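You operate a simulated robot arm through the tools that you are given. There is no shell and no other tool. Be economical: measure what you need, move in short steps, check, and stop when the job is done.

Carry out the task below with a simulated two-armed robot. There is one attempt and no reset: what you move stays moved.

TASK
Slacken the four bolts of the square mount, then wind the red key down to 5 Nm.
Fine: order 1, 3, 2, 4; each head off its seat; the key ends in its stand.

The check looks at the end state, three seconds after you hand in, the way a careful person would. Anything else that was tipped, shoved, dropped, spilled or broken makes it a failure.

THE ROBOT
Two 6-joint arms with fingered hands on one trunk, on a base that drives. Base frame: it is fixed to the floor where the robot stands at the start and does not move with it; the origin is under the middle of the robot, x ahead of it, y to its left, z up; the surface under the hand at the start is at about z = 0.925. Units: m, rad, N and s.
The left shoulder is at the start at [0.02, 0.17, 1.49], the right one opposite. With the tool pointing down near the work surface each hand reaches from about 0.4 to 0.7 m from the robot's upright axis, wherever it stands, measured 20 degrees to its own side. Places, roughly: blue key stand [0.5, 0.1, 1]; bolt five of the round mount [5.1, -3.7, 0.2]; bolt four of the round mount [5.1, -3.7, 0.2]; bolt four of the square mount [0.4, -0.2, 1]; bolt one of the round mount [5, -3.6, 0.2]; bolt one of the square mount [0.4, -0.1, 1]; bolt six of the round mount [5, -3.7, 0.2]; bolt three of the round mount [5.1, -3.6, 0.2]; bolt three of the square mount [0.5, -0.2, 1]; bolt two of the round mount [5.1, -3.6, 0.2]; bolt two of the square mount [0.5, -0.1, 1]; dial of the red key [0.5, 0.1, 1.1]; foil tray (12x9x4 cm) [0.6, -0.3, 0.9]; square mount [0.4, -0.2, 0.9]. Payload 4.4 kg a hand.
The TCP of each hand is the grasp point between the finger pads, 0.033 m short of the fingertips. In the tool frame z runs along the fingers and y along their closing line. Largest opening 0.164 m; the body of the gripper starts 0.093 m behind the TCP. The gripper is a hand of 5 fingers: y runs from the thumb to the fingers, the wrist lies at [0, 0, -0.257] in the tool frame, and closing takes about 1.5 s.
Orientation is that of the tool frame in the base frame, as a unit quaternion [x, y, z, w]. With the fingers straight down and closing along the base's y, the tool's x points along the base's -x, its y along +y and its z along -z.

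THE INTERFACE
- The arms move only by the tool arm_command. It takes "left_targets", "right_targets" or both (then of equal length, played together; a hand with none holds still); each is a list of rows, each a list of 7 numbers: the shift along the base's x, y, z in m, then the turn, a rotation vector about the base's x, y, z in rad, then the opening, from 0 (shut) to 1 (fully open). In form: [[x, y, z, rx, ry, rz, grip], ...]. A call has 1 to 10 rows; each row is the pose to reach, as a shift and turn from the pose commanded when the call began. Each row takes 0.2 s and may step no farther than 0.05 m and 0.15 rad from the row before; otherwise, or with a gripper value out of range, the whole call is refused. Where a pose cannot be reached the arm comes as near as it can. A force on the tool above 70 N (or 10 N above the force at the start of the call, whichever is more), or a blocked arm, ends the call early, and 0.2 s more pass. The fingers move at their own pace (about 0.072 m/s each) and stop on an object; they squeeze with about 24 N. The grip force told is the motor's: it shows also when the fingers shut on nothing. Time passes only in rows, and 0.2 s behind the last, so rows that repeat a pose let the fingers close. The reply holds the time, the measured pose of the TCP, the force on the tool along the base axes, the opening and the grip force, in the units named above and with some noise, with the torque about the TCP (base axes, N m) and any sound that the robot's microphone picked up.
- Cameras (640 x 400 px; columns grow to the right, rows downward): "scene" is now at [0.0855, -0.0075, 1.6437]; the picture's right is [-0.07, -1.00, 0.00], its down [-0.77, 0.05, -0.63] and it looks along [0.63, -0.04, -0.77] (base axes); focal length 266 px, centre (320, 200). "left" rides on the left gripper at [-0.093, -0.001, -0.124] in its tool frame; the picture's right is [0.01, -1.00, 0.00], its down [0.80, 0.01, -0.60] and it looks along [0.60, 0.01, 0.80] (tool axes); focal length 275 px, centre (320, 200). "right" rides on the right gripper at [0.093, -0.001, -0.124] in its tool frame; the picture's right is [0.01, 1.00, 0.00], its down [-0.80, 0.01, -0.60] and it looks along [-0.60, 0.01, 0.80] (tool axes); focal length 275 px, centre (320, 200). There is no depth. A picture from a camera that has moved, and an enlarged one, comes with that camera's place and axes in the base frame and with its lens.
- camera(camera): a new picture of that camera. It takes no simulated time.
- move_column(by): slides the trunk up (or, below 0, down) by that many m; the arms and the scene camera ride with it, the base frame stays. It gives what a move gives, with no picture.
- roll_base(legs): drives the robot by 1 to 6 legs, each [ahead, left, turn to the left] in m, m and rad, along the robot's own axes; the way and the turn of a leg run together, so that a leg with both is an arc; at most 1.5 m and 3.142 rad a leg. The arms and the cameras ride along, it lands a little off, and it stops where it bumps. It gives what a move gives.
- grasp_type(shape, hand): the hand has 5 fingers and takes this shape, open, in about a second: jaw (thumb against the fingers, like two jaws); tri (thumb and two fingers); tip (a fingertip pinch); poke (one finger out to press); point (the index stretched); flat (the hand flat); cup (the hand cupped); fist (a fist). The gripper value then closes the fingers along that shape, each until it touches; the sizes above hold for jaw. It gives what a move gives, with no picture.
- turn_head(pan, tilt): turns the head with the scene camera to pan (to the left, within 1.501 rad either way) and tilt (down, from -0.506 to 1.204), counted from straight ahead of the robot. It gives what a move gives.
- enlarge(camera, box): a new picture of the part [left, top, right, bottom] of that camera's present view, enlarged. It takes no simulated time.
- job_done(): hands the job in; it is judged then, once.

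Work in short steps. Places have to be worked out from the pictures, the camera data and where the tool is seen: move nearer, look again, correct. Check each grasp and each placing, and mend what went wrong. You have 120 turns and 92 pictures in all, those below and enlarged ones among them. Open the grippers and draw the arms clear of the work before you hand the job in, unless the task says otherwise; then end with one line.

The tools are called as name(argument=value, ...) on one line, values as JSON. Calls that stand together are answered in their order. arm_command: Moves the arms, as the interface text tells. Its arguments: {"type":"object","properties":{"left_targets":{"type":"array","items":{"type":"array","items":{"type":"number"}}},"right_targets":{"type":"array","items":{"type":"array","items":{"type":"number"}}}},"required":[]} The other tools are called the same way: move_column (by) slides the trunk up or down; grasp_type (shape, hand) gives the hand a shape; roll_base (legs) drives the base; turn_head (pan, tilt) turns the head that bears the scene camera; camera (camera) takes a picture; enlarge (camera, box) takes an enlarged picture of a part of a camera's view; job_done () hands the job in.

At the start:

```text
time_s: 0.0
left_position: [0.6343, 0.2348, 1.1494]
left_ee_rot: [0.001, 1.0, 0.0, 0.0]
left_force: [-0.1, 0.0, 0.3]
left_wrist_torque: [0.02, 0.02, 0.0]
left_grip_width: 0.164
left_grip_force: 0.1
left_shape: jaw
right_position: [0.5051, -0.2668, 1.0002]
right_ee_rot: [0.0, 1.0, 0.0, 0.0]
right_force: [0.4, 0.0, -0.1]
right_wrist_torque: [-0.02, -0.01, 0.0]
right_grip_width: 0.1641
right_grip_force: 0.1
right_shape: jaw
trunk travel left (down, up): [-0.742, 0.0]
robot x, y, heading: [0.0007, -0.001, 0.004]
head pan, tilt: [-0.068, 0.885]
```

scene: 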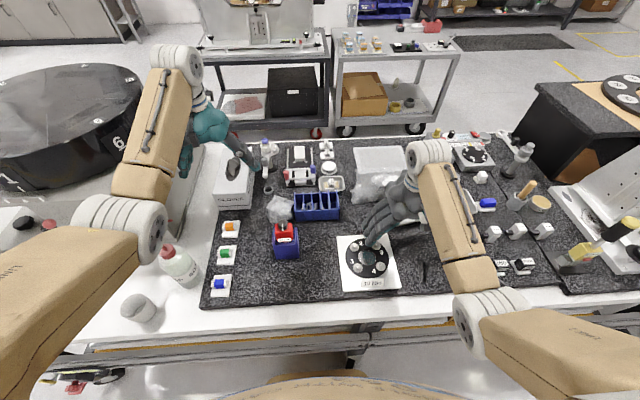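
right: 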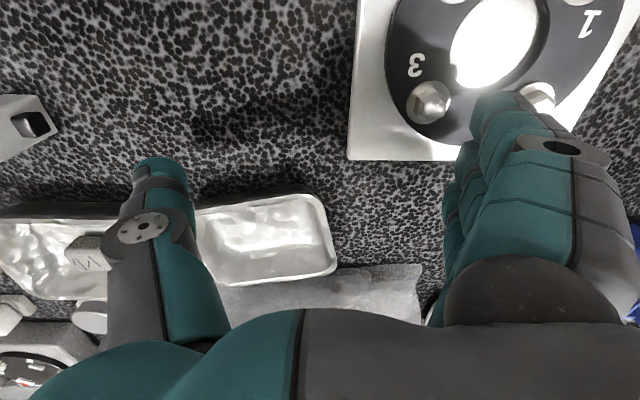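
left: 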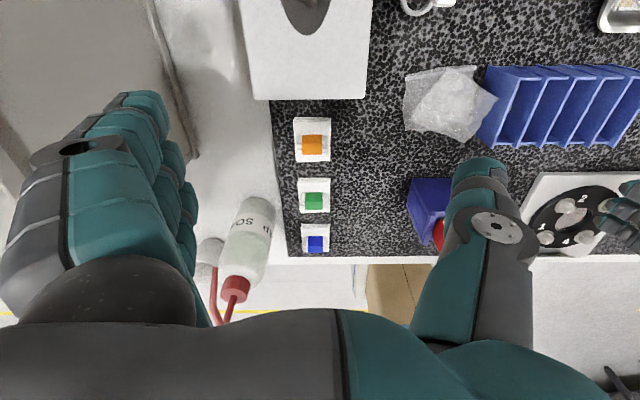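

The mount with four bolts lies at about [0.43,-0.15], and the red key in its blue stand at about [0.5,0.1]. I look closer at both.

enlarge(camera="scene", box=[320, 200, 440, 300])

enlarge(camera="scene", box=[240, 180, 340, 280])

```text
4.00 times, centred on (380, 250) of scene
camera zoom: at [0.0855, -0.0075, 1.6437], right [-0.07, -1.0, 0.0], down [-0.77, 0.05, -0.63], along [0.63, -0.04, -0.77], focal length 1063 px, centre (80, 0)
```

zoom: 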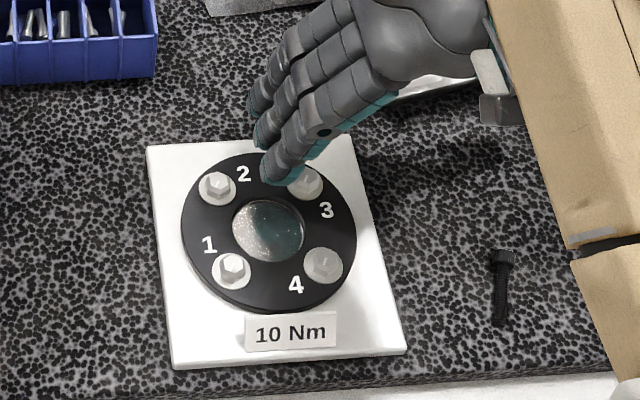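

```text
4.00 times, centred on (290, 230) of scene
camera zoom: at [0.0855, -0.0075, 1.6437], right [-0.07, -1.0, 0.0], down [-0.77, 0.05, -0.63], along [0.63, -0.04, -0.77], focal length 1063 px, centre (440, 80)
```

zoom: 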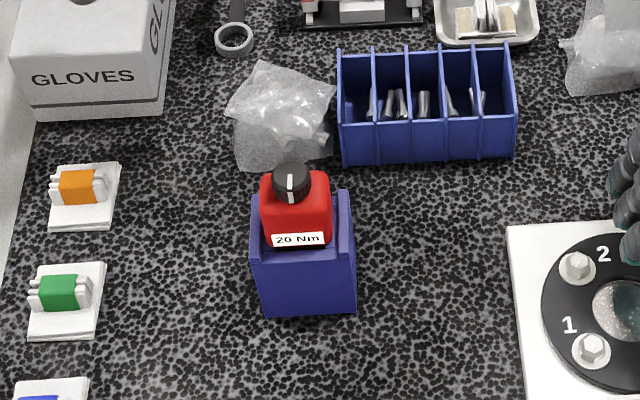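

The key is set at 20 Nm and its dial sits on top; the mount's bolts form a 0.063 m square. I raise the right hand off the mount, and bring the left hand's camera over the key.

arm_command(right_targets=[[0, 0, 0.05, 0, 0, 0, 1], [0, 0, 0.1, 0, 0, 0, 1], [0, 0, 0.15, 0, 0, 0, 1], [-0.03, 0.03, 0.17, 0, 0, 0, 1], [-0.06, 0.06, 0.17, 0, 0, 0, 1], [-0.09, 0.09, 0.17, 0, 0, 0, 1]], left_targets=[[0, -0.03, 0, 0, 0, 0, 1], [0, -0.06, 0, 0, 0, 0, 1], [0, -0.09, 0, 0, 0, 0, 1], [0, -0.12, 0, 0, 0, 0, 1], [0, -0.15, 0, 0, 0, 0, 1], [0, -0.17, 0, 0, 0, 0, 1]])

camera(camera="left")

camera(camera="right")

```text
time_s: 1.4
left_position: [0.6322, 0.0683, 1.1517]
left_ee_rot: [0.001, 1.0, 0.0, 0.001]
left_force: [-0.8, 0.6, -0.1]
left_wrist_torque: [-0.08, 0.0, 0.01]
left_grip_width: 0.1639
left_grip_force: 0.1
left_shape: jaw
right_position: [0.5024, -0.2093, 1.0359]
right_ee_rot: [0.0, 1.0, -0.001, 0.003]
right_force: [-0.9, 0.6, -0.1]
right_wrist_torque: [-0.1, -0.07, 0.01]
right_grip_width: 0.1639
right_grip_force: 0.0
right_shape: jaw
right hand out of reach, approached as far as the arm can: row 1, 2, 3, 4, 5, 6
trunk travel left (down, up): [-0.742, 0.0]
robot x, y, heading: [0.0018, 0.0032, -0.0]
head pan, tilt: [-0.068, 0.885]
```

```text
86 pictures are left
camera left: at [0.7242, 0.0665, 1.2732], right [-0.01, -1.0, 0.0], down [-0.8, 0.01, 0.6], along [-0.6, 0.01, -0.8], focal length 275 px, centre (320, 200)
```

left: 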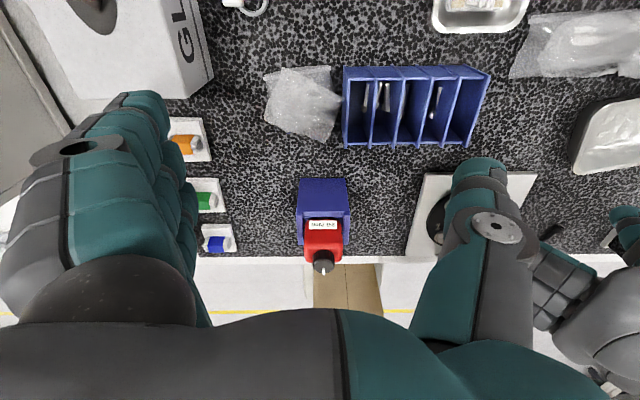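

```text
85 pictures are left
camera right: at [0.4079, -0.2086, 1.1576], right [-0.01, 1.0, 0.0], down [0.8, 0.01, 0.6], along [0.6, 0.01, -0.8], focal length 275 px, centre (320, 200)
```

right: 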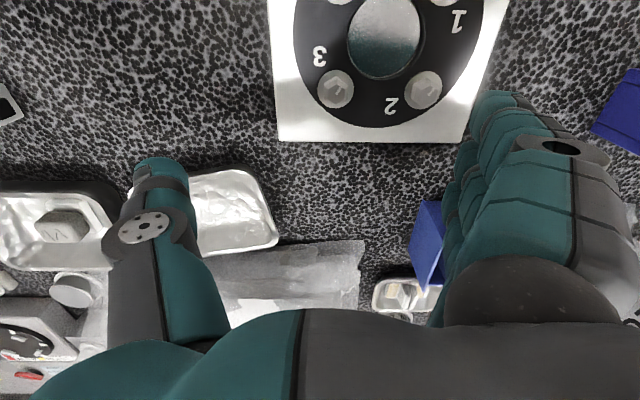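

The right hand cannot rise that close in, so I push it outward first, to see how commands count after an out-of-reach call.

arm_command(right_targets=[[0.04, -0.03, 0, 0, 0, 0, 1], [0.08, -0.06, 0, 0, 0, 0, 1], [0.12, -0.09, 0, 0, 0, 0, 1], [0.16, -0.09, 0.0, 0, 0, 0, 1]])

```text
time_s: 2.2
left_position: [0.6317, 0.0635, 1.1506]
left_ee_rot: [0.001, 1.0, 0.0, 0.001]
left_force: [1.9, 0.1, -1.1]
left_wrist_torque: [-0.02, 0.2, -0.03]
left_grip_width: 0.164
left_grip_force: 0.0
left_shape: jaw
right_position: [0.6055, -0.2954, 1.0272]
right_ee_rot: [-0.017, 0.999, 0.01, -0.03]
right_force: [-39.9, -3.8, 30.5]
right_wrist_torque: [2.77, -1.24, 3.57]
right_grip_width: 0.164
right_grip_force: 0.1
right_shape: jaw
trunk travel left (down, up): [-0.742, 0.0]
robot x, y, heading: [-0.0006, 0.0011, -0.002]
head pan, tilt: [-0.068, 0.885]
stopped in row 4 (right hand): the force on the tool passed its limit at 86 N (the readings are from after the stop); the commanded pose is now the measured one
```

The right hand touched something ahead; I back it off at once and look.

arm_command(right_targets=[[-0.03, 0.0, 0.0, 0, 0, 0, 1], [-0.04, 0.0, 0.02, 0, 0, 0, 1], [-0.04, 0.0, 0.05, 0, 0, 0, 1], [-0.04, 0.0, 0.08, 0, 0, 0, 1]])

camera(camera="scene")

camera(camera="right")

```text
time_s: 3.2
left_position: [0.6342, 0.0642, 1.1499]
left_ee_rot: [0.0, 1.0, 0.0, 0.0]
left_force: [0.9, 0.8, -0.7]
left_wrist_torque: [-0.01, 0.03, -0.03]
left_grip_width: 0.1638
left_grip_force: 0.0
left_shape: jaw
right_position: [0.5794, -0.2992, 1.0958]
right_ee_rot: [-0.012, 1.0, 0.01, -0.024]
right_force: [0.3, 0.5, 0.3]
right_wrist_torque: [-0.01, -0.01, -0.02]
right_grip_width: 0.1639
right_grip_force: 0.1
right_shape: jaw
right hand out of reach, approached as far as the arm can: row 4
trunk travel left (down, up): [-0.742, 0.0]
robot x, y, heading: [0.0004, 0.0009, 0.001]
head pan, tilt: [-0.068, 0.885]
```

```text
84 pictures are left
camera scene: at [0.0858, -0.0074, 1.6437], right [-0.07, -1.0, 0.0], down [-0.77, 0.05, -0.63], along [0.63, -0.04, -0.77], focal length 266 px, centre (320, 200)
```

scene: 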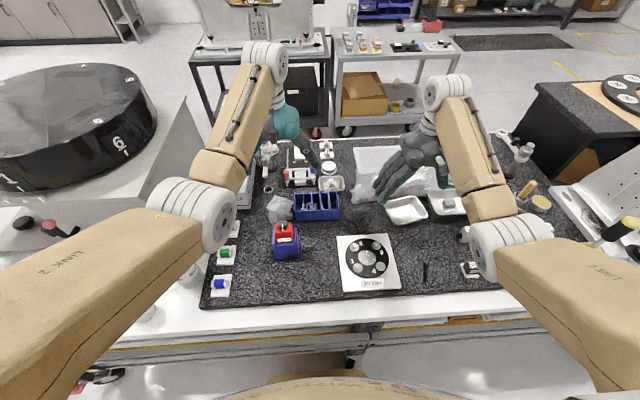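

```text
83 pictures are left
camera right: at [0.4915, -0.3036, 1.2227], right [-0.04, 1.0, 0.02], down [0.83, 0.02, 0.56], along [0.56, 0.04, -0.83], focal length 275 px, centre (320, 200)
```

right: 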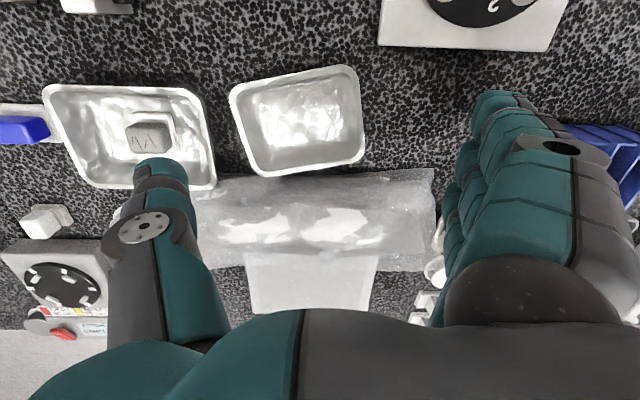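

I check whether the tray, bag or box behind were disturbed by that touch.

enlarge(camera="scene", box=[330, 130, 490, 230])

```text
4.00 times, centred on (410, 180) of scene
camera zoom: at [0.0858, -0.0074, 1.6437], right [-0.07, -1.0, 0.0], down [-0.77, 0.05, -0.63], along [0.63, -0.04, -0.77], focal length 1063 px, centre (-40, 280)
```

zoom: 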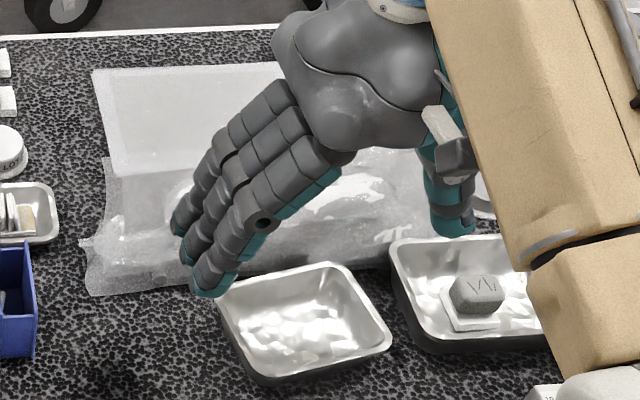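

Nothing seems displaced. I back the base off 0.13 m so both hands have more room above the mount and the key.

roll_base(legs=[[-0.13, 0, 0]])

turn_head(pan=-0.068, tilt=0.8)

camera(camera="scene")

```text
time_s: 4.5
left_position: [0.5046, 0.0645, 1.15]
left_ee_rot: [0.0, 1.0, 0.0, 0.0]
left_force: [-0.6, -0.3, -0.2]
left_wrist_torque: [-0.02, -0.02, -0.01]
left_grip_width: 0.1639
left_grip_force: 0.0
left_shape: jaw
right_position: [0.4505, -0.2983, 1.096]
right_ee_rot: [-0.013, 1.0, 0.01, -0.023]
right_force: [-0.4, 0.5, 0.7]
right_wrist_torque: [-0.02, -0.06, 0.02]
right_grip_width: 0.1639
right_grip_force: 0.1
right_shape: jaw
trunk travel left (down, up): [-0.742, 0.0]
robot x, y, heading: [-0.1324, -0.0009, -0.002]
head pan, tilt: [-0.068, 0.885]
```

```text
time_s: 5.2
left_position: [0.5048, 0.065, 1.1501]
left_ee_rot: [0.0, 1.0, 0.0, 0.001]
left_force: [0.0, -0.1, 0.7]
left_wrist_torque: [-0.03, -0.03, -0.03]
left_grip_width: 0.164
left_grip_force: 0.1
left_shape: jaw
right_position: [0.4501, -0.2979, 1.0953]
right_ee_rot: [-0.013, 1.0, 0.009, -0.024]
right_force: [0.2, 0.9, -0.1]
right_wrist_torque: [0.01, -0.02, 0.0]
right_grip_width: 0.1637
right_grip_force: 0.0
right_shape: jaw
trunk travel left (down, up): [-0.742, 0.0]
robot x, y, heading: [-0.1281, -0.0011, 0.001]
head pan, tilt: [-0.068, 0.799]
```

```text
81 pictures are left
camera scene: at [-0.0394, -0.0076, 1.6505], right [-0.07, -1.0, 0.0], down [-0.72, 0.05, -0.7], along [0.7, -0.05, -0.72], focal length 266 px, centre (320, 200)
```

scene: 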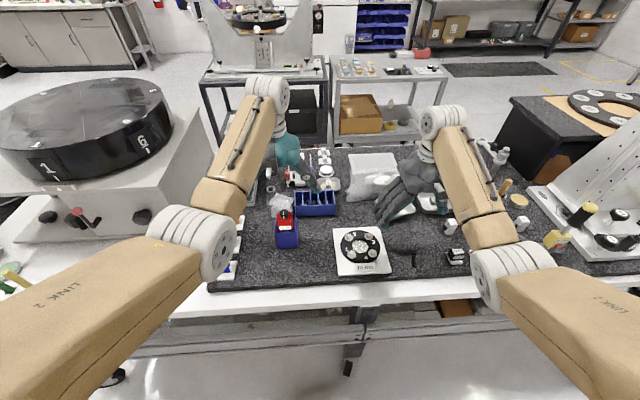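

I bring the left camera ahead of the key for a close look, and centre the right camera on the mount while straightening the right hand.

arm_command(left_targets=[[0.045, 0, 0, 0, 0, 0, 1], [0.09, 0, -0.02, 0, 0, 0, 1], [0.11, 0, -0.05, 0, 0, 0, 1], [0.11, 0, -0.06, 0, 0, 0, 1]], right_targets=[[0, 0.03, 0.01, -0.02, -0.048, -0.024, 1], [-0.01, 0.06, 0.02, -0.02, -0.048, -0.024, 1], [-0.03, 0.09, 0.02, -0.02, -0.048, -0.024, 1], [-0.04, 0.12, 0.02, -0.02, -0.048, -0.024, 1]])

camera(camera="right")

camera(camera="left")

```text
time_s: 6.2
left_position: [0.5661, 0.0912, 1.1094]
left_ee_rot: [0.001, 1.0, 0.0, 0.001]
left_force: [0.2, 1.4, 0.1]
left_wrist_torque: [-0.06, 0.03, 0.02]
left_grip_width: 0.1639
left_grip_force: 0.1
left_shape: jaw
left hand out of reach, approached as far as the arm can: row 2, 3, 4
right_position: [0.4426, -0.1789, 1.0794]
right_ee_rot: [-0.001, 1.0, -0.002, 0.0]
right_force: [-0.7, 0.1, -0.6]
right_wrist_torque: [-0.02, 0.01, 0.01]
right_grip_width: 0.164
right_grip_force: 0.0
right_shape: jaw
right hand out of reach, approached as far as the arm can: row 1, 2, 3, 4
trunk travel left (down, up): [-0.742, 0.0]
robot x, y, heading: [-0.1287, -0.0006, -0.003]
head pan, tilt: [-0.068, 0.799]
```

```text
80 pictures are left
camera right: at [0.3485, -0.1785, 1.2031], right [-0.01, 1.0, 0.0], down [0.8, 0.01, 0.6], along [0.6, 0.01, -0.8], focal length 275 px, centre (320, 200)
```

right: 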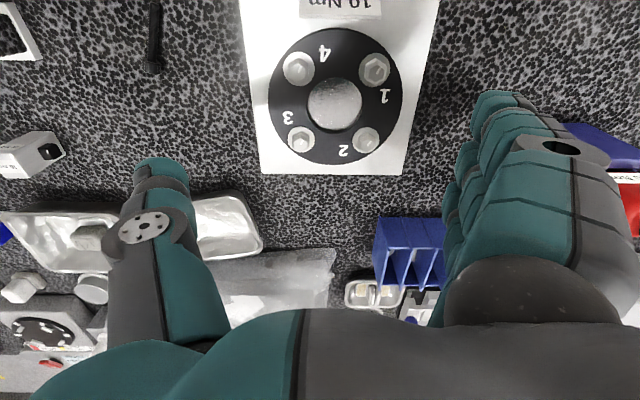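

```text
79 pictures are left
camera left: at [0.6588, 0.0914, 1.2331], right [-0.01, -1.0, 0.0], down [-0.8, 0.01, 0.6], along [-0.6, 0.01, -0.8], focal length 275 px, centre (320, 200)
```

left: 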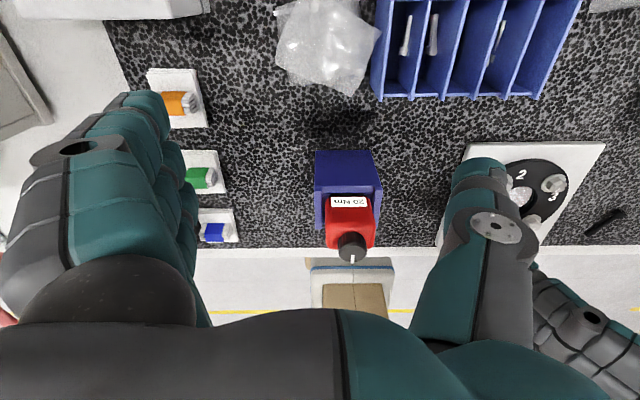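

Now enlarge key and mount from these views.

enlarge(camera="left", box=[280, 130, 440, 270])

enlarge(camera="right", box=[240, 10, 432, 178])

enlarge(camera="scene", box=[255, 190, 319, 254])

```text
2.86 times, centred on (360, 200) of left
camera zoom: at [0.6588, 0.0914, 1.2331], right [-0.01, -1.0, 0.0], down [-0.8, 0.01, 0.6], along [-0.6, 0.01, -0.8], focal length 786 px, centre (206, 200)
```

zoom: 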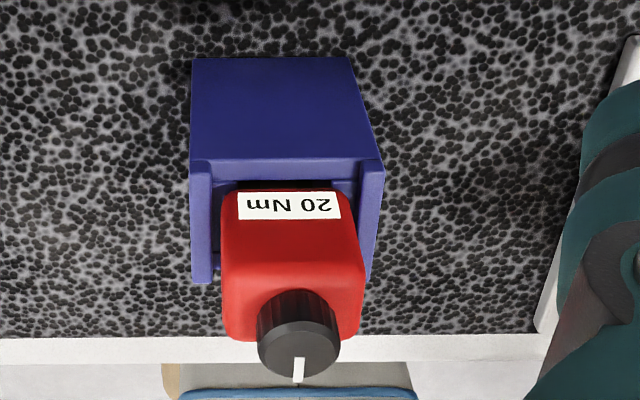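

```text
2.38 times, centred on (336, 94) of right
camera zoom: at [0.3485, -0.1785, 1.2031], right [-0.01, 1.0, 0.0], down [0.8, 0.01, 0.6], along [0.6, 0.01, -0.8], focal length 655 px, centre (282, 452)
```

zoom: 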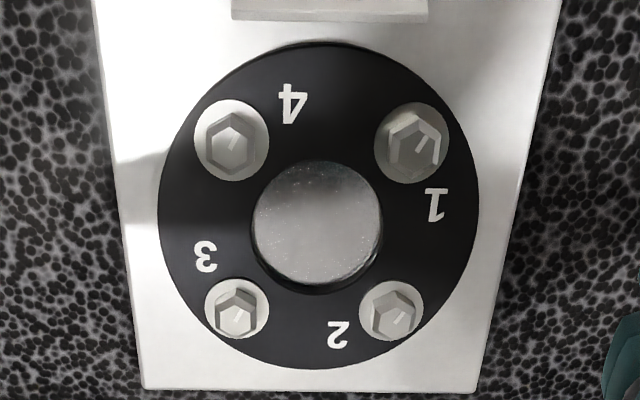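

```text
6.25 times, centred on (287, 222) of scene
camera zoom: at [-0.0378, -0.0063, 1.6504], right [-0.07, -1.0, 0.0], down [-0.72, 0.05, -0.7], along [0.69, -0.05, -0.72], focal length 1660 px, centre (526, 62)
```

zoom: 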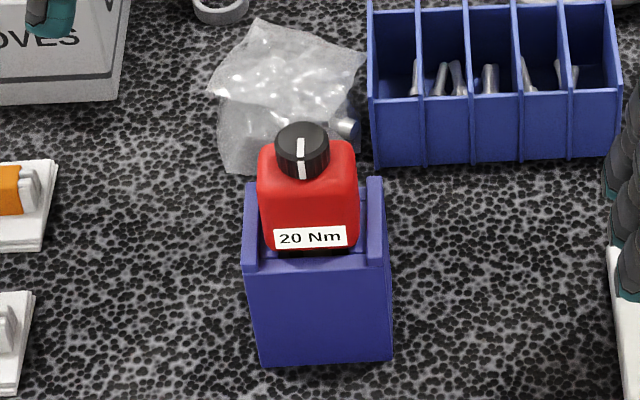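

The key body is ~4.8 cm wide, centred at about [0.477, 0.063], dial top z≈1.066; bolts' heads at z≈0.955. I move the left hand away and bring the right hand above the key.

arm_command(left_targets=[[0, 0.04, 0.0, 0, 0, 0, 1], [-0.01, 0.08, 0.0, 0, 0, 0, 1], [-0.02, 0.12, 0.0, 0, 0, 0, 1], [-0.03, 0.16, 0.0, 0, 0, 0, 1], [-0.04, 0.19, 0, 0, 0, 0, 1], [-0.04, 0.19, 0, 0, 0, 0, 1], [-0.04, 0.19, 0, 0, 0, 0, 1], [-0.04, 0.19, 0, 0, 0, 0, 1]], right_targets=[[0.03, 0.02, 0.02, 0, 0, 0, 1], [0.035, 0.04, 0.05, 0, 0, 0, 1], [0.035, 0.08, 0.06, 0, 0, 0, 1], [0.035, 0.12, 0.065, 0, 0, 0, 1], [0.035, 0.16, 0.065, 0, 0, 0, 1], [0.035, 0.2, 0.065, 0, 0, 0, 1], [0.035, 0.242, 0.065, 0, 0, 0, 1], [0.035, 0.242, 0.06, 0, 0, 0, 1]])

camera(camera="right")

camera(camera="scene")

```text
time_s: 8.0
left_position: [0.5761, 0.2825, 1.0977]
left_ee_rot: [-0.001, 1.0, 0.0, -0.001]
left_force: [-0.7, -0.3, 0.3]
left_wrist_torque: [0.02, 0.02, 0.0]
left_grip_width: 0.164
left_grip_force: 0.1
left_shape: jaw
left hand out of reach, approached as far as the arm can: row 1, 2, 3, 4, 5, 6, 7, 8
right_position: [0.4805, 0.051, 1.1358]
right_ee_rot: [0.007, 1.0, -0.005, -0.001]
right_force: [-0.2, 0.2, 0.4]
right_wrist_torque: [0.03, 0.0, -0.01]
right_grip_width: 0.1641
right_grip_force: 0.0
right_shape: jaw
right hand out of reach, approached as far as the arm can: row 2, 3
trunk travel left (down, up): [-0.742, 0.0]
robot x, y, heading: [-0.1284, 0.0015, -0.001]
head pan, tilt: [-0.068, 0.799]
```

```text
75 pictures are left
camera right: at [0.3868, 0.0546, 1.2591], right [0.0, 1.0, -0.01], down [0.8, 0.0, 0.6], along [0.6, -0.01, -0.8], focal length 275 px, centre (320, 200)
```

right: 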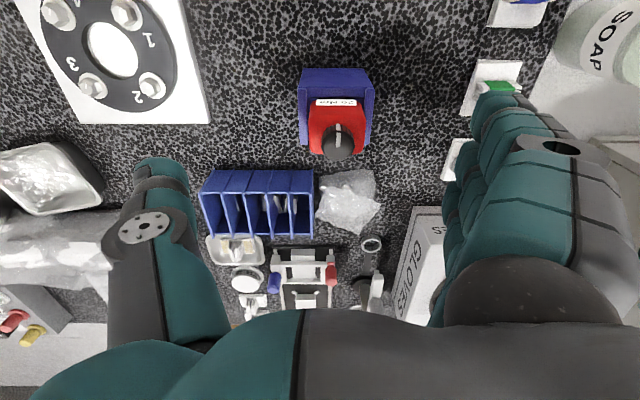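

```text
74 pictures are left
camera scene: at [-0.0381, -0.0083, 1.6504], right [-0.07, -1.0, 0.0], down [-0.72, 0.05, -0.7], along [0.7, -0.05, -0.72], focal length 266 px, centre (320, 200)
```

scene: 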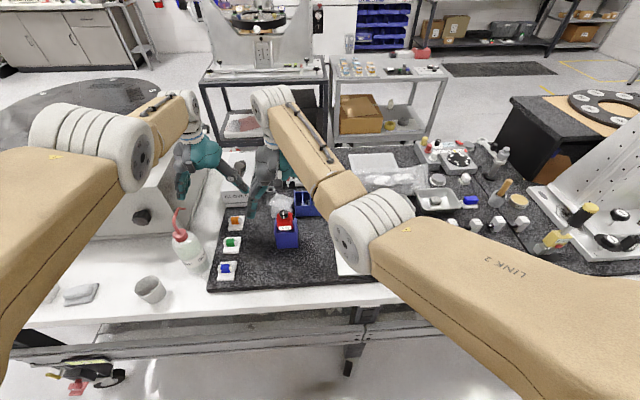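

Dial located at [0.476, 0.066]. I lower the right hand around the key partly and read the pose.

arm_command(right_targets=[[0, 0.006, 0, 0, 0, 0, 1], [0, 0.006, -0.02, 0, 0, 0, 1], [0, 0.006, -0.04, 0, 0, 0, 1], [0, 0.006, -0.04, 0, 0, 0, 1]])

```text
time_s: 9.0
left_position: [0.5758, 0.2825, 1.0965]
left_ee_rot: [0.0, 1.0, -0.001, -0.001]
left_force: [-0.3, 0.3, -0.5]
left_wrist_torque: [0.02, -0.03, 0.02]
left_grip_width: 0.1642
left_grip_force: 0.2
left_shape: jaw
right_position: [0.487, 0.0546, 1.0985]
right_ee_rot: [0.01, 1.0, -0.008, 0.003]
right_force: [0.0, -0.3, 0.6]
right_wrist_torque: [0.03, -0.01, -0.01]
right_grip_width: 0.1638
right_grip_force: 0.0
right_shape: jaw
trunk travel left (down, up): [-0.742, 0.0]
robot x, y, heading: [-0.1276, 0.0002, 0.001]
head pan, tilt: [-0.068, 0.799]
```

arm_command(right_targets=[[-0.011, 0.011, 0, 0.016, 0.006, 0.02, 1], [-0.011, 0.011, -0.02, 0.016, 0.006, 0.02, 1], [-0.011, 0.011, -0.04, 0.016, 0.006, 0.02, 1], [-0.011, 0.011, -0.052, 0.016, 0.006, 0.02, 1], [-0.011, 0.011, -0.052, 0.016, 0.006, 0.02, 1]])

camera(camera="right")

enlarge(camera="scene", box=[240, 180, 340, 260])

```text
time_s: 10.4
left_position: [0.5738, 0.2835, 1.0965]
left_ee_rot: [0.0, 1.0, 0.0, -0.001]
left_force: [0.3, 0.3, -0.4]
left_wrist_torque: [0.0, 0.02, -0.01]
left_grip_width: 0.1638
left_grip_force: 0.0
left_shape: jaw
right_position: [0.4847, 0.0457, 1.0485]
right_ee_rot: [0.012, 1.0, -0.006, 0.004]
right_force: [0.4, 0.0, 0.2]
right_wrist_torque: [0.05, 0.01, 0.01]
right_grip_width: 0.164
right_grip_force: 0.0
right_shape: jaw
trunk travel left (down, up): [-0.742, 0.0]
robot x, y, heading: [-0.1254, 0.0029, 0.001]
head pan, tilt: [-0.068, 0.799]
stopped in row 5 (right hand): the arm was blocked; the commanded pose is now the measured one
```

```text
73 pictures are left
camera right: at [0.3898, 0.0489, 1.1699], right [0.01, 1.0, -0.01], down [0.8, 0.0, 0.61], along [0.61, -0.02, -0.8], focal length 275 px, centre (320, 200)
```

right: 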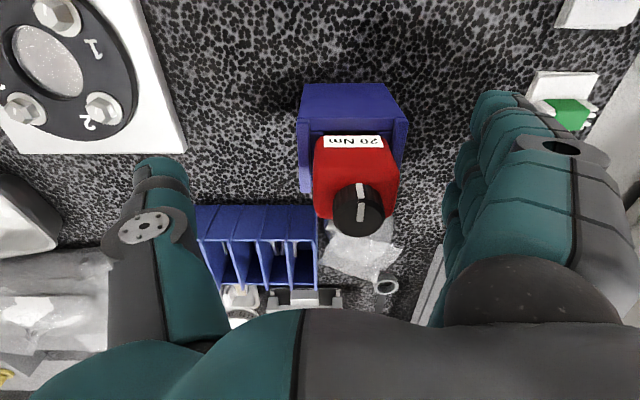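

```text
5.00 times, centred on (290, 220) of scene
camera zoom: at [-0.0381, -0.0079, 1.6504], right [-0.07, -1.0, 0.0], down [-0.72, 0.05, -0.7], along [0.7, -0.05, -0.72], focal length 1328 px, centre (470, 100)
```

zoom: 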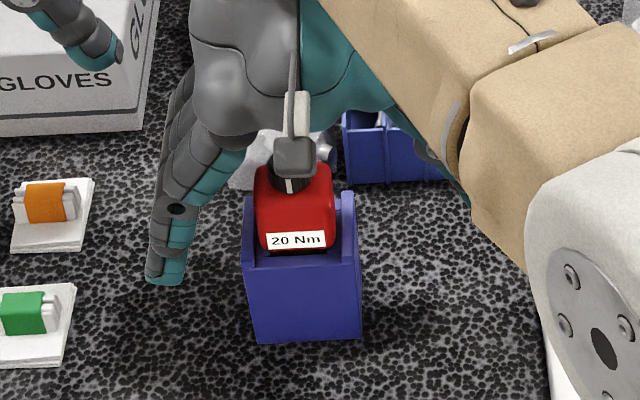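

The arm is at its limit reaching across to the left. I lift the hand clear and shift the base 0.12 m left so the key lies in front of the right arm.

arm_command(right_targets=[[0, 0, 0.03, 0, 0, 0, 1], [0, 0, 0.06, 0, 0, 0, 1], [0, 0, 0.09, 0, 0, 0, 1], [0, 0, 0.09, 0, 0, 0, 1]], left_targets=[[0, 0, 0.03, 0, 0, 0, 1], [0, 0, 0.05, 0, 0, 0, 1], [0, 0, 0.05, 0, 0, 0, 1], [0, 0, 0.05, 0, 0, 0, 1]])

roll_base(legs=[[0, 0.12, 0]])

camera(camera="scene")

```text
time_s: 11.4
left_position: [0.5845, 0.2826, 1.146]
left_ee_rot: [0.0, 1.0, 0.001, -0.003]
left_force: [0.5, 0.5, 1.3]
left_wrist_torque: [0.01, 0.03, 0.0]
left_grip_width: 0.1638
left_grip_force: 0.2
left_shape: jaw
left hand out of reach, approached as far as the arm can: row 1, 2, 3, 4
right_position: [0.4822, 0.0492, 1.1379]
right_ee_rot: [0.009, 1.0, -0.004, 0.004]
right_force: [0.1, 0.1, -0.5]
right_wrist_torque: [0.01, 0.03, 0.0]
right_grip_width: 0.1641
right_grip_force: 0.2
right_shape: jaw
trunk travel left (down, up): [-0.742, 0.0]
robot x, y, heading: [-0.1297, 0.0005, 0.004]
head pan, tilt: [-0.068, 0.799]
```

```text
time_s: 12.4
left_position: [0.5867, 0.3144, 1.15]
left_ee_rot: [0.01, 1.0, -0.023, -0.002]
left_force: [5.4, -27.1, -1.4]
left_wrist_torque: [-0.47, -0.1, 0.5]
left_grip_width: 0.1632
left_grip_force: 0.0
left_shape: jaw
right_position: [0.4824, 0.1121, 1.1392]
right_ee_rot: [0.014, 1.0, -0.006, 0.005]
right_force: [-1.1, 1.1, 1.1]
right_wrist_torque: [-0.11, -0.06, 0.02]
right_grip_width: 0.164
right_grip_force: 0.0
right_shape: jaw
trunk travel left (down, up): [-0.742, 0.0]
robot x, y, heading: [-0.1252, 0.0654, -0.002]
head pan, tilt: [-0.068, 0.799]
stopped in leg 1: the force on the tool passed its limit at 78 N (the readings are from after the stop); the commanded pose is now the measured one
```

```text
71 pictures are left
camera scene: at [-0.0399, 0.0589, 1.6506], right [-0.07, -1.0, 0.0], down [-0.71, 0.05, -0.7], along [0.7, -0.05, -0.72], focal length 266 px, centre (320, 200)
```

scene: 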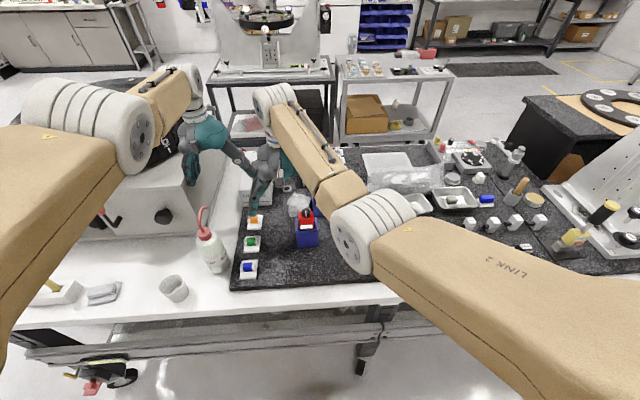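

The left fingers touched the grey cabinet. I bring both hands to the right, then drive the remaining bit.

arm_command(right_targets=[[0, -0.04, 0.0, 0, 0, 0, 1], [0, -0.08, 0.0, 0, 0, 0, 1], [0, -0.1, 0.0, 0, 0, 0, 1], [0, -0.1, 0, 0, 0, 0, 1]], left_targets=[[0, -0.03, 0.0, 0, 0, 0, 1], [0, -0.06, 0.0, 0, 0, 0, 1], [0, -0.08, 0.0, 0, 0, 0, 1], [0, -0.09, 0, 0, 0, 0, 1]])

roll_base(legs=[[0, 0.055, 0]])

camera(camera="right")

```text
time_s: 13.4
left_position: [0.5825, 0.2332, 1.1474]
left_ee_rot: [0.005, 1.0, -0.018, -0.004]
left_force: [-0.2, -0.5, 0.2]
left_wrist_torque: [0.01, 0.01, 0.01]
left_grip_width: 0.1638
left_grip_force: 0.1
left_shape: jaw
right_position: [0.4811, 0.0141, 1.1403]
right_ee_rot: [0.012, 1.0, -0.006, 0.004]
right_force: [-0.8, 0.5, -0.6]
right_wrist_torque: [0.01, -0.04, 0.01]
right_grip_width: 0.164
right_grip_force: 0.0
right_shape: jaw
trunk travel left (down, up): [-0.742, 0.0]
robot x, y, heading: [-0.1279, 0.0659, -0.005]
head pan, tilt: [-0.068, 0.799]
```

```text
time_s: 14.4
left_position: [0.5839, 0.2891, 1.1474]
left_ee_rot: [0.005, 1.0, -0.02, -0.004]
left_force: [1.1, 0.3, 0.1]
left_wrist_torque: [-0.12, -0.05, -0.02]
left_grip_width: 0.1639
left_grip_force: 0.1
left_shape: jaw
right_position: [0.4811, 0.0706, 1.1397]
right_ee_rot: [0.012, 1.0, -0.006, 0.006]
right_force: [-0.5, 1.2, 0.2]
right_wrist_torque: [-0.09, -0.05, -0.03]
right_grip_width: 0.1639
right_grip_force: 0.1
right_shape: jaw
trunk travel left (down, up): [-0.742, 0.0]
robot x, y, heading: [-0.1289, 0.1176, -0.005]
head pan, tilt: [-0.068, 0.799]
```

```text
70 pictures are left
camera right: at [0.3873, 0.0733, 1.2617], right [0.01, 1.0, -0.01], down [0.8, 0.0, 0.61], along [0.61, -0.02, -0.8], focal length 275 px, centre (320, 200)
```

right: 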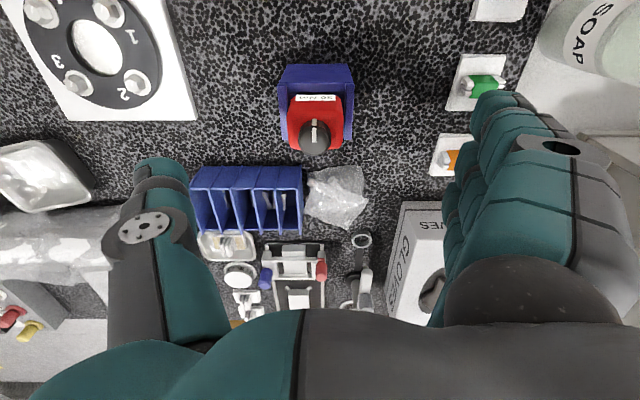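

Dial at [0.475, 0.065]. I straighten and lower the right hand around it.

arm_command(right_targets=[[-0.005, -0.006, 0, 0.012, 0.01, 0.024, 1], [-0.005, -0.006, -0.03, 0.012, 0.01, 0.024, 1], [-0.005, -0.006, -0.06, 0.012, 0.01, 0.024, 1], [-0.005, -0.006, -0.08, 0.012, 0.01, 0.024, 1], [-0.005, -0.006, -0.092, 0.012, 0.01, 0.024, 1], [-0.005, -0.006, -0.092, 0.012, 0.01, 0.024, 1]])

camera(camera="right")

```text
time_s: 15.8
left_position: [0.5832, 0.2876, 1.1479]
left_ee_rot: [0.005, 1.0, -0.019, -0.005]
left_force: [0.3, -0.1, 0.3]
left_wrist_torque: [0.03, 0.02, -0.01]
left_grip_width: 0.1638
left_grip_force: 0.0
left_shape: jaw
right_position: [0.4762, 0.0612, 1.0475]
right_ee_rot: [0.0, 1.0, 0.001, -0.001]
right_force: [0.3, -0.1, -0.3]
right_wrist_torque: [0.02, -0.01, 0.0]
right_grip_width: 0.164
right_grip_force: 0.0
right_shape: jaw
trunk travel left (down, up): [-0.742, 0.0]
robot x, y, heading: [-0.1303, 0.1248, -0.002]
head pan, tilt: [-0.068, 0.799]
```

```text
69 pictures are left
camera right: at [0.3829, 0.0614, 1.1708], right [-0.01, 1.0, 0.0], down [0.8, 0.01, 0.6], along [0.6, 0.01, -0.8], focal length 275 px, centre (320, 200)
```

right: 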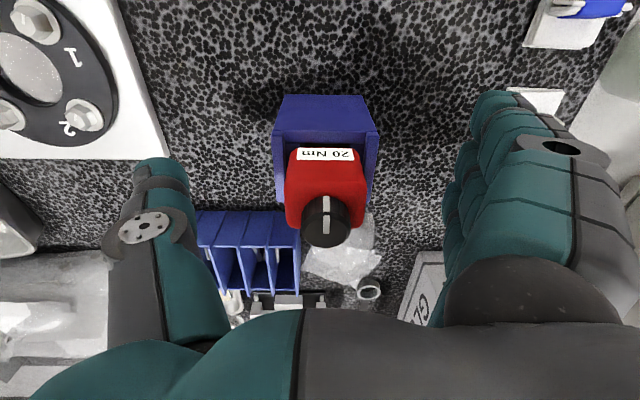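

Well centred apart from 4 mm in y. I correct, go 4 mm lower and close on the red body.

arm_command(right_targets=[[-0.001, 0.004, -0.004, 0, 0, 0, 1], [-0.001, 0.004, -0.004, 0, 0, 0, 0.6], [-0.001, 0.004, -0.004, 0, 0, 0, 0.4], [-0.001, 0.004, -0.004, 0, 0, 0, 0.2], [-0.001, 0.004, -0.004, 0, 0, 0, 0], [-0.001, 0.004, -0.004, 0, 0, 0, 0], [-0.001, 0.004, -0.004, 0, 0, 0, 0], [-0.001, 0.004, -0.004, 0, 0, 0, 0]])

camera(camera="right")

enlarge(camera="scene", box=[260, 180, 360, 260])

```text
time_s: 17.6
left_position: [0.5831, 0.2907, 1.148]
left_ee_rot: [0.005, 1.0, -0.019, -0.004]
left_force: [-0.1, 0.1, -0.3]
left_wrist_torque: [-0.01, 0.02, 0.02]
left_grip_width: 0.1637
left_grip_force: 0.0
left_shape: jaw
right_position: [0.4744, 0.0708, 1.0454]
right_ee_rot: [-0.001, 1.0, 0.003, 0.001]
right_force: [1.7, 15.9, 12.6]
right_wrist_torque: [0.94, -0.05, -0.23]
right_grip_width: 0.0378
right_grip_force: 23.4
right_shape: jaw
trunk travel left (down, up): [-0.742, 0.0]
robot x, y, heading: [-0.1306, 0.1231, -0.005]
head pan, tilt: [-0.068, 0.799]
```

```text
68 pictures are left
camera right: at [0.3818, 0.0704, 1.1687], right [-0.02, 1.0, 0.01], down [0.8, 0.01, 0.6], along [0.6, 0.01, -0.8], focal length 275 px, centre (320, 200)
```

right: 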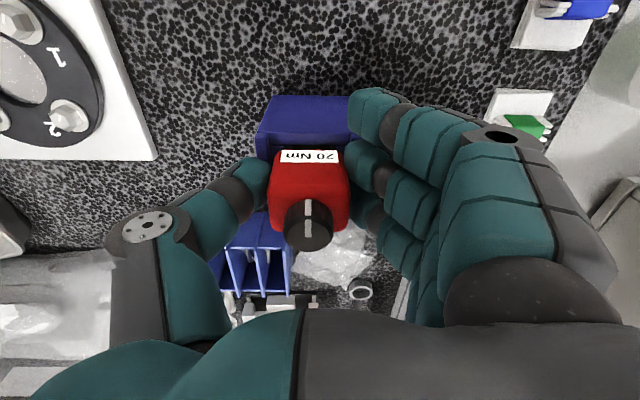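

```text
5.00 times, centred on (310, 220) of scene
camera zoom: at [-0.039, 0.1164, 1.6506], right [-0.07, -1.0, 0.0], down [-0.71, 0.05, -0.7], along [0.7, -0.05, -0.72], focal length 1328 px, centre (370, 100)
```

zoom: 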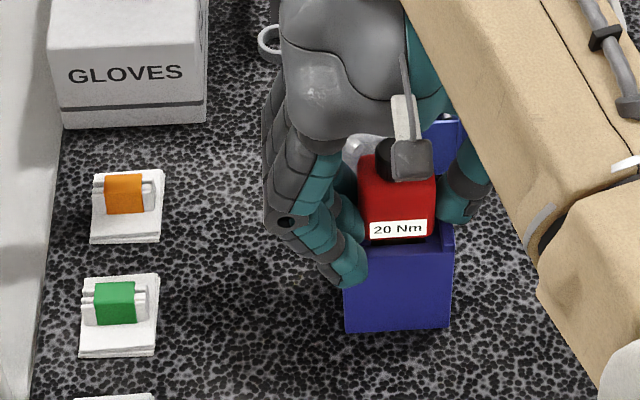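

Gripped at 3.8 cm; key still at [0.475,0.066]. I lift slowly and check that the stand stays.

arm_command(right_targets=[[0, 0, 0.01, 0, 0, 0, 0], [0, 0, 0.02, 0, 0, 0, 0], [0, 0, 0.03, 0, 0, 0, 0], [0, 0, 0.03, 0, 0, 0, 0]])

camera(camera="right")

enlarge(camera="scene", box=[260, 180, 360, 260])

```text
time_s: 18.6
left_position: [0.584, 0.2877, 1.1485]
left_ee_rot: [0.005, 1.0, -0.019, -0.004]
left_force: [0.4, 0.0, -0.1]
left_wrist_torque: [-0.01, 0.0, -0.02]
left_grip_width: 0.164
left_grip_force: 0.2
left_shape: jaw
right_position: [0.4774, 0.0647, 1.0725]
right_ee_rot: [0.001, 1.0, -0.001, -0.002]
right_force: [-0.1, 4.4, -6.9]
right_wrist_torque: [0.57, 0.01, -0.04]
right_grip_width: 0.0354
right_grip_force: 23.9
right_shape: jaw
trunk travel left (down, up): [-0.742, 0.0]
robot x, y, heading: [-0.1284, 0.1237, -0.005]
head pan, tilt: [-0.068, 0.799]
```

```text
66 pictures are left
camera right: at [0.3829, 0.0649, 1.1955], right [-0.01, 1.0, 0.0], down [0.8, 0.01, 0.6], along [0.6, 0.01, -0.8], focal length 275 px, centre (320, 200)
```

right: 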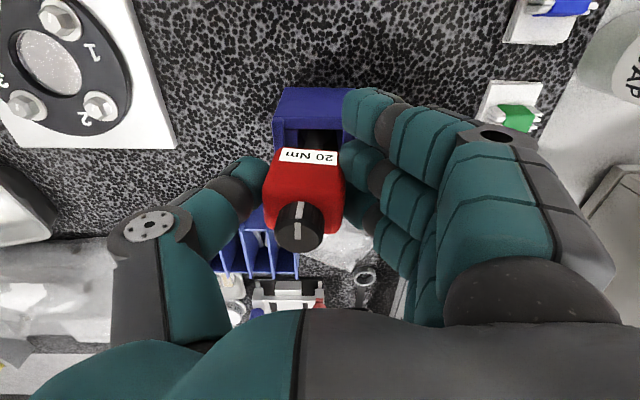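

```text
5.00 times, centred on (310, 220) of scene
camera zoom: at [-0.0376, 0.1135, 1.6504], right [-0.07, -1.0, 0.0], down [-0.72, 0.05, -0.7], along [0.69, -0.05, -0.72], focal length 1328 px, centre (370, 100)
```

zoom: 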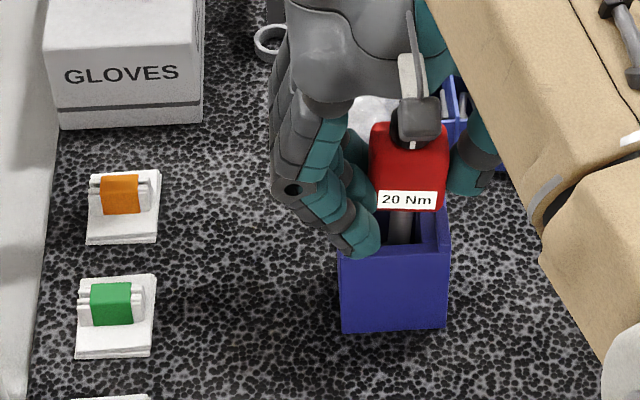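

The key comes out with its shaft; the stand stays. I lift it fully clear and look.

arm_command(right_targets=[[0, 0, 0.02, 0, 0, 0, 0], [0, 0, 0.04, 0, 0, 0, 0], [0, 0, 0.06, 0, 0, 0, 0], [0, 0, 0.08, 0, 0, 0, 0], [0, 0, 0.08, 0, 0, 0, 0]])

camera(camera="right")

enlarge(camera="scene", box=[260, 160, 380, 260])

camera(camera="left")

```text
time_s: 19.8
left_position: [0.585, 0.2871, 1.1467]
left_ee_rot: [0.006, 1.0, -0.019, -0.005]
left_force: [-0.1, -0.7, -0.2]
left_wrist_torque: [0.0, 0.0, -0.02]
left_grip_width: 0.1637
left_grip_force: 0.0
left_shape: jaw
right_position: [0.4802, 0.0666, 1.149]
right_ee_rot: [0.0, 1.0, 0.001, 0.0]
right_force: [0.0, 0.1, -2.9]
right_wrist_torque: [0.04, -0.02, -0.01]
right_grip_width: 0.0361
right_grip_force: 24.2
right_shape: jaw
right hand out of reach, approached as far as the arm can: row 4, 5
trunk travel left (down, up): [-0.742, 0.0]
robot x, y, heading: [-0.126, 0.1213, -0.004]
head pan, tilt: [-0.068, 0.799]
```

```text
64 pictures are left
camera right: at [0.3867, 0.0668, 1.2731], right [-0.01, 1.0, 0.0], down [0.8, 0.01, 0.6], along [0.6, 0.01, -0.8], focal length 275 px, centre (320, 200)
```

right: 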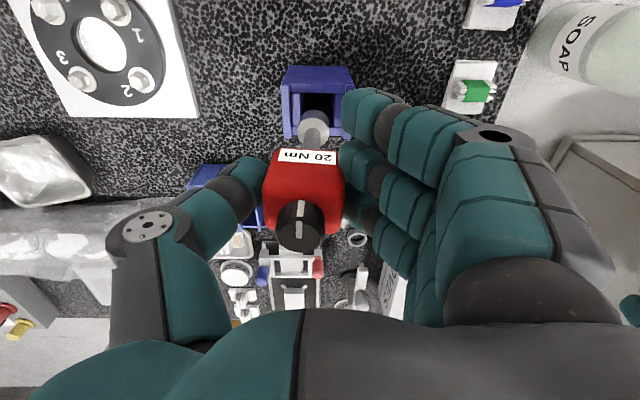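

```text
4.00 times, centred on (320, 210) of scene
camera zoom: at [-0.0378, 0.1131, 1.6504], right [-0.07, -1.0, 0.0], down [-0.72, 0.05, -0.7], along [0.69, -0.05, -0.72], focal length 1063 px, centre (320, 160)
```

zoom: 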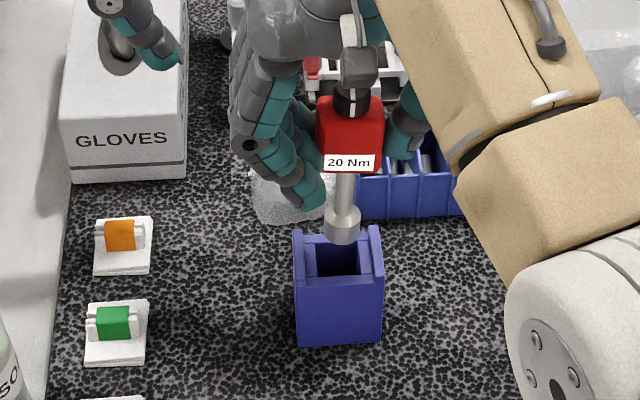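

```text
62 pictures are left
camera left: at [0.6777, 0.2902, 1.2691], right [-0.02, -1.0, 0.04], down [-0.79, 0.04, 0.61], along [-0.61, -0.02, -0.79], focal length 275 px, centre (320, 200)
```

left: 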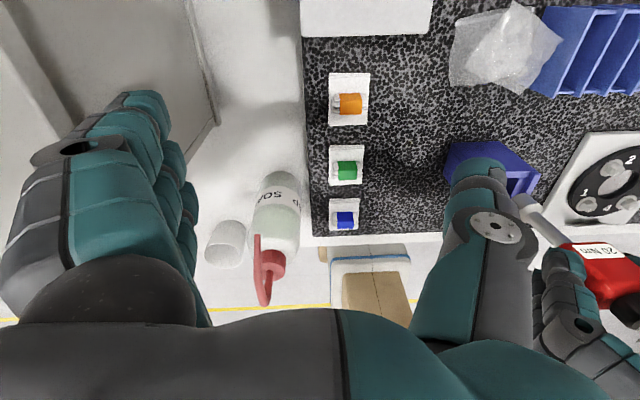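

The key is free with its socket end about 0.12 m below the TCP, nearly vertical. I back the base 0.07 m so the right arm can hover over the near bolts.

roll_base(legs=[[-0.07, 0, 0]])

arm_command(right_targets=[[0, -0.04, 0.0, 0, 0, 0, 0], [0, -0.08, 0, 0, 0, 0, 0], [0, -0.12, 0, 0, 0, 0, 0], [0, -0.16, 0, 0, 0, 0, 0], [0, -0.197, 0, 0, 0, 0, 0], [0, -0.197, 0, 0, 0, 0, 0]])

camera(camera="right")

camera(camera="scene")

```text
time_s: 20.8
left_position: [0.5149, 0.287, 1.1486]
left_ee_rot: [0.004, 1.0, -0.018, -0.005]
left_force: [-0.7, 0.7, 0.7]
left_wrist_torque: [-0.02, -0.07, -0.01]
left_grip_width: 0.1637
left_grip_force: 0.0
left_shape: jaw
right_position: [0.4085, 0.0667, 1.1509]
right_ee_rot: [0.0, 1.0, 0.001, 0.0]
right_force: [-1.3, -0.5, -2.3]
right_wrist_torque: [0.06, -0.05, 0.03]
right_grip_width: 0.0362
right_grip_force: 24.2
right_shape: jaw
trunk travel left (down, up): [-0.742, 0.0]
robot x, y, heading: [-0.1975, 0.1228, -0.0]
head pan, tilt: [-0.068, 0.799]
```

```text
time_s: 22.2
left_position: [0.5158, 0.289, 1.1477]
left_ee_rot: [0.004, 1.0, -0.018, -0.006]
left_force: [0.1, 0.2, 0.2]
left_wrist_torque: [0.01, 0.01, -0.01]
left_grip_width: 0.1637
left_grip_force: 0.1
left_shape: jaw
right_position: [0.4262, -0.1273, 1.1395]
right_ee_rot: [0.0, 1.0, 0.001, -0.002]
right_force: [0.0, 0.4, -3.1]
right_wrist_torque: [-0.01, 0.03, 0.03]
right_grip_width: 0.0361
right_grip_force: 24.4
right_shape: jaw
right hand out of reach, approached as far as the arm can: row 1, 2, 3, 4, 5, 6
trunk travel left (down, up): [-0.742, 0.0]
robot x, y, heading: [-0.1971, 0.1227, 0.0]
head pan, tilt: [-0.068, 0.799]
```

```text
61 pictures are left
camera right: at [0.3323, -0.1285, 1.2626], right [-0.01, 1.0, 0.0], down [0.8, 0.01, 0.6], along [0.6, 0.01, -0.8], focal length 275 px, centre (320, 200)
```

right: 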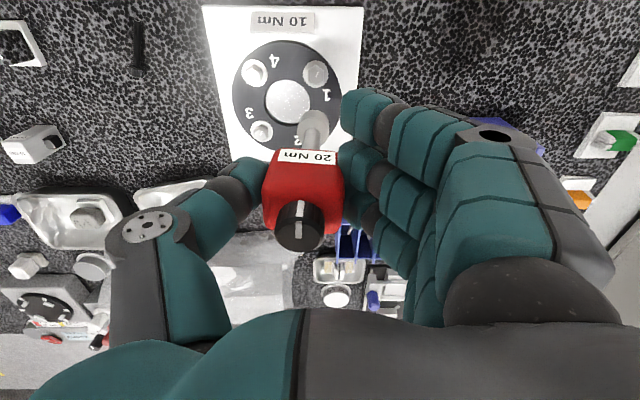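

```text
60 pictures are left
camera scene: at [-0.1056, 0.1144, 1.6503], right [-0.07, -1.0, 0.0], down [-0.72, 0.05, -0.7], along [0.69, -0.05, -0.72], focal length 266 px, centre (320, 200)
```

scene: 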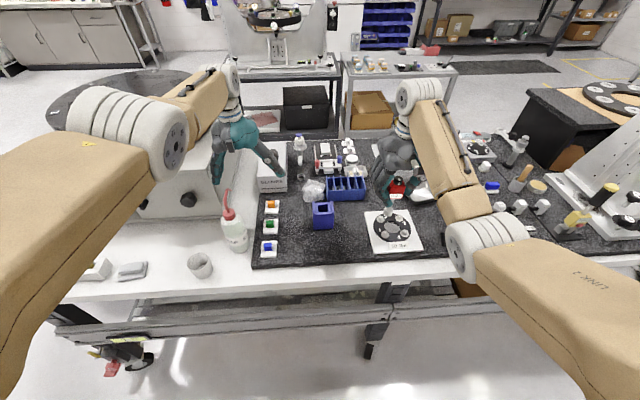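

enlarge(camera="right", box=[224, 30, 400, 140])

enlarge(camera="scene", box=[350, 150, 446, 260])

```text
3.64 times, centred on (312, 85) of right
camera zoom: at [0.3323, -0.1285, 1.2626], right [-0.01, 1.0, 0.0], down [0.8, 0.01, 0.6], along [0.6, 0.01, -0.8], focal length 1001 px, centre (349, 618)
```

zoom: 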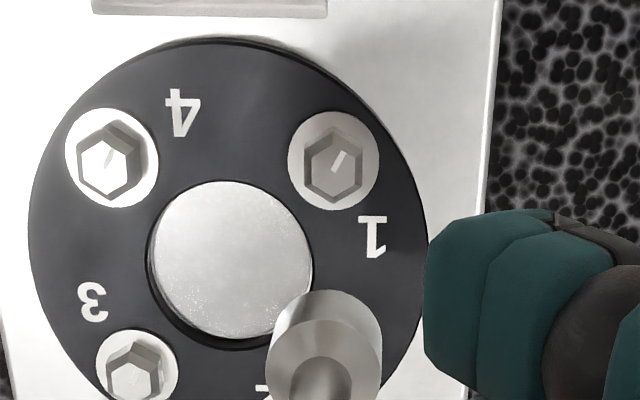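

```text
3.64 times, centred on (398, 205) of scene
camera zoom: at [-0.1056, 0.1144, 1.6503], right [-0.07, -1.0, 0.0], down [-0.72, 0.05, -0.7], along [0.69, -0.05, -0.72], focal length 966 px, centre (36, 182)
```

zoom: 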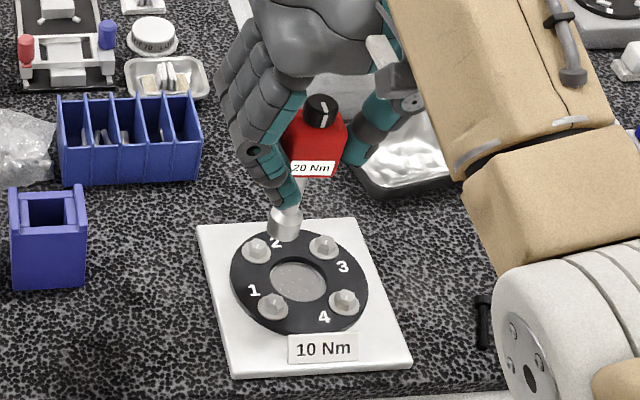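

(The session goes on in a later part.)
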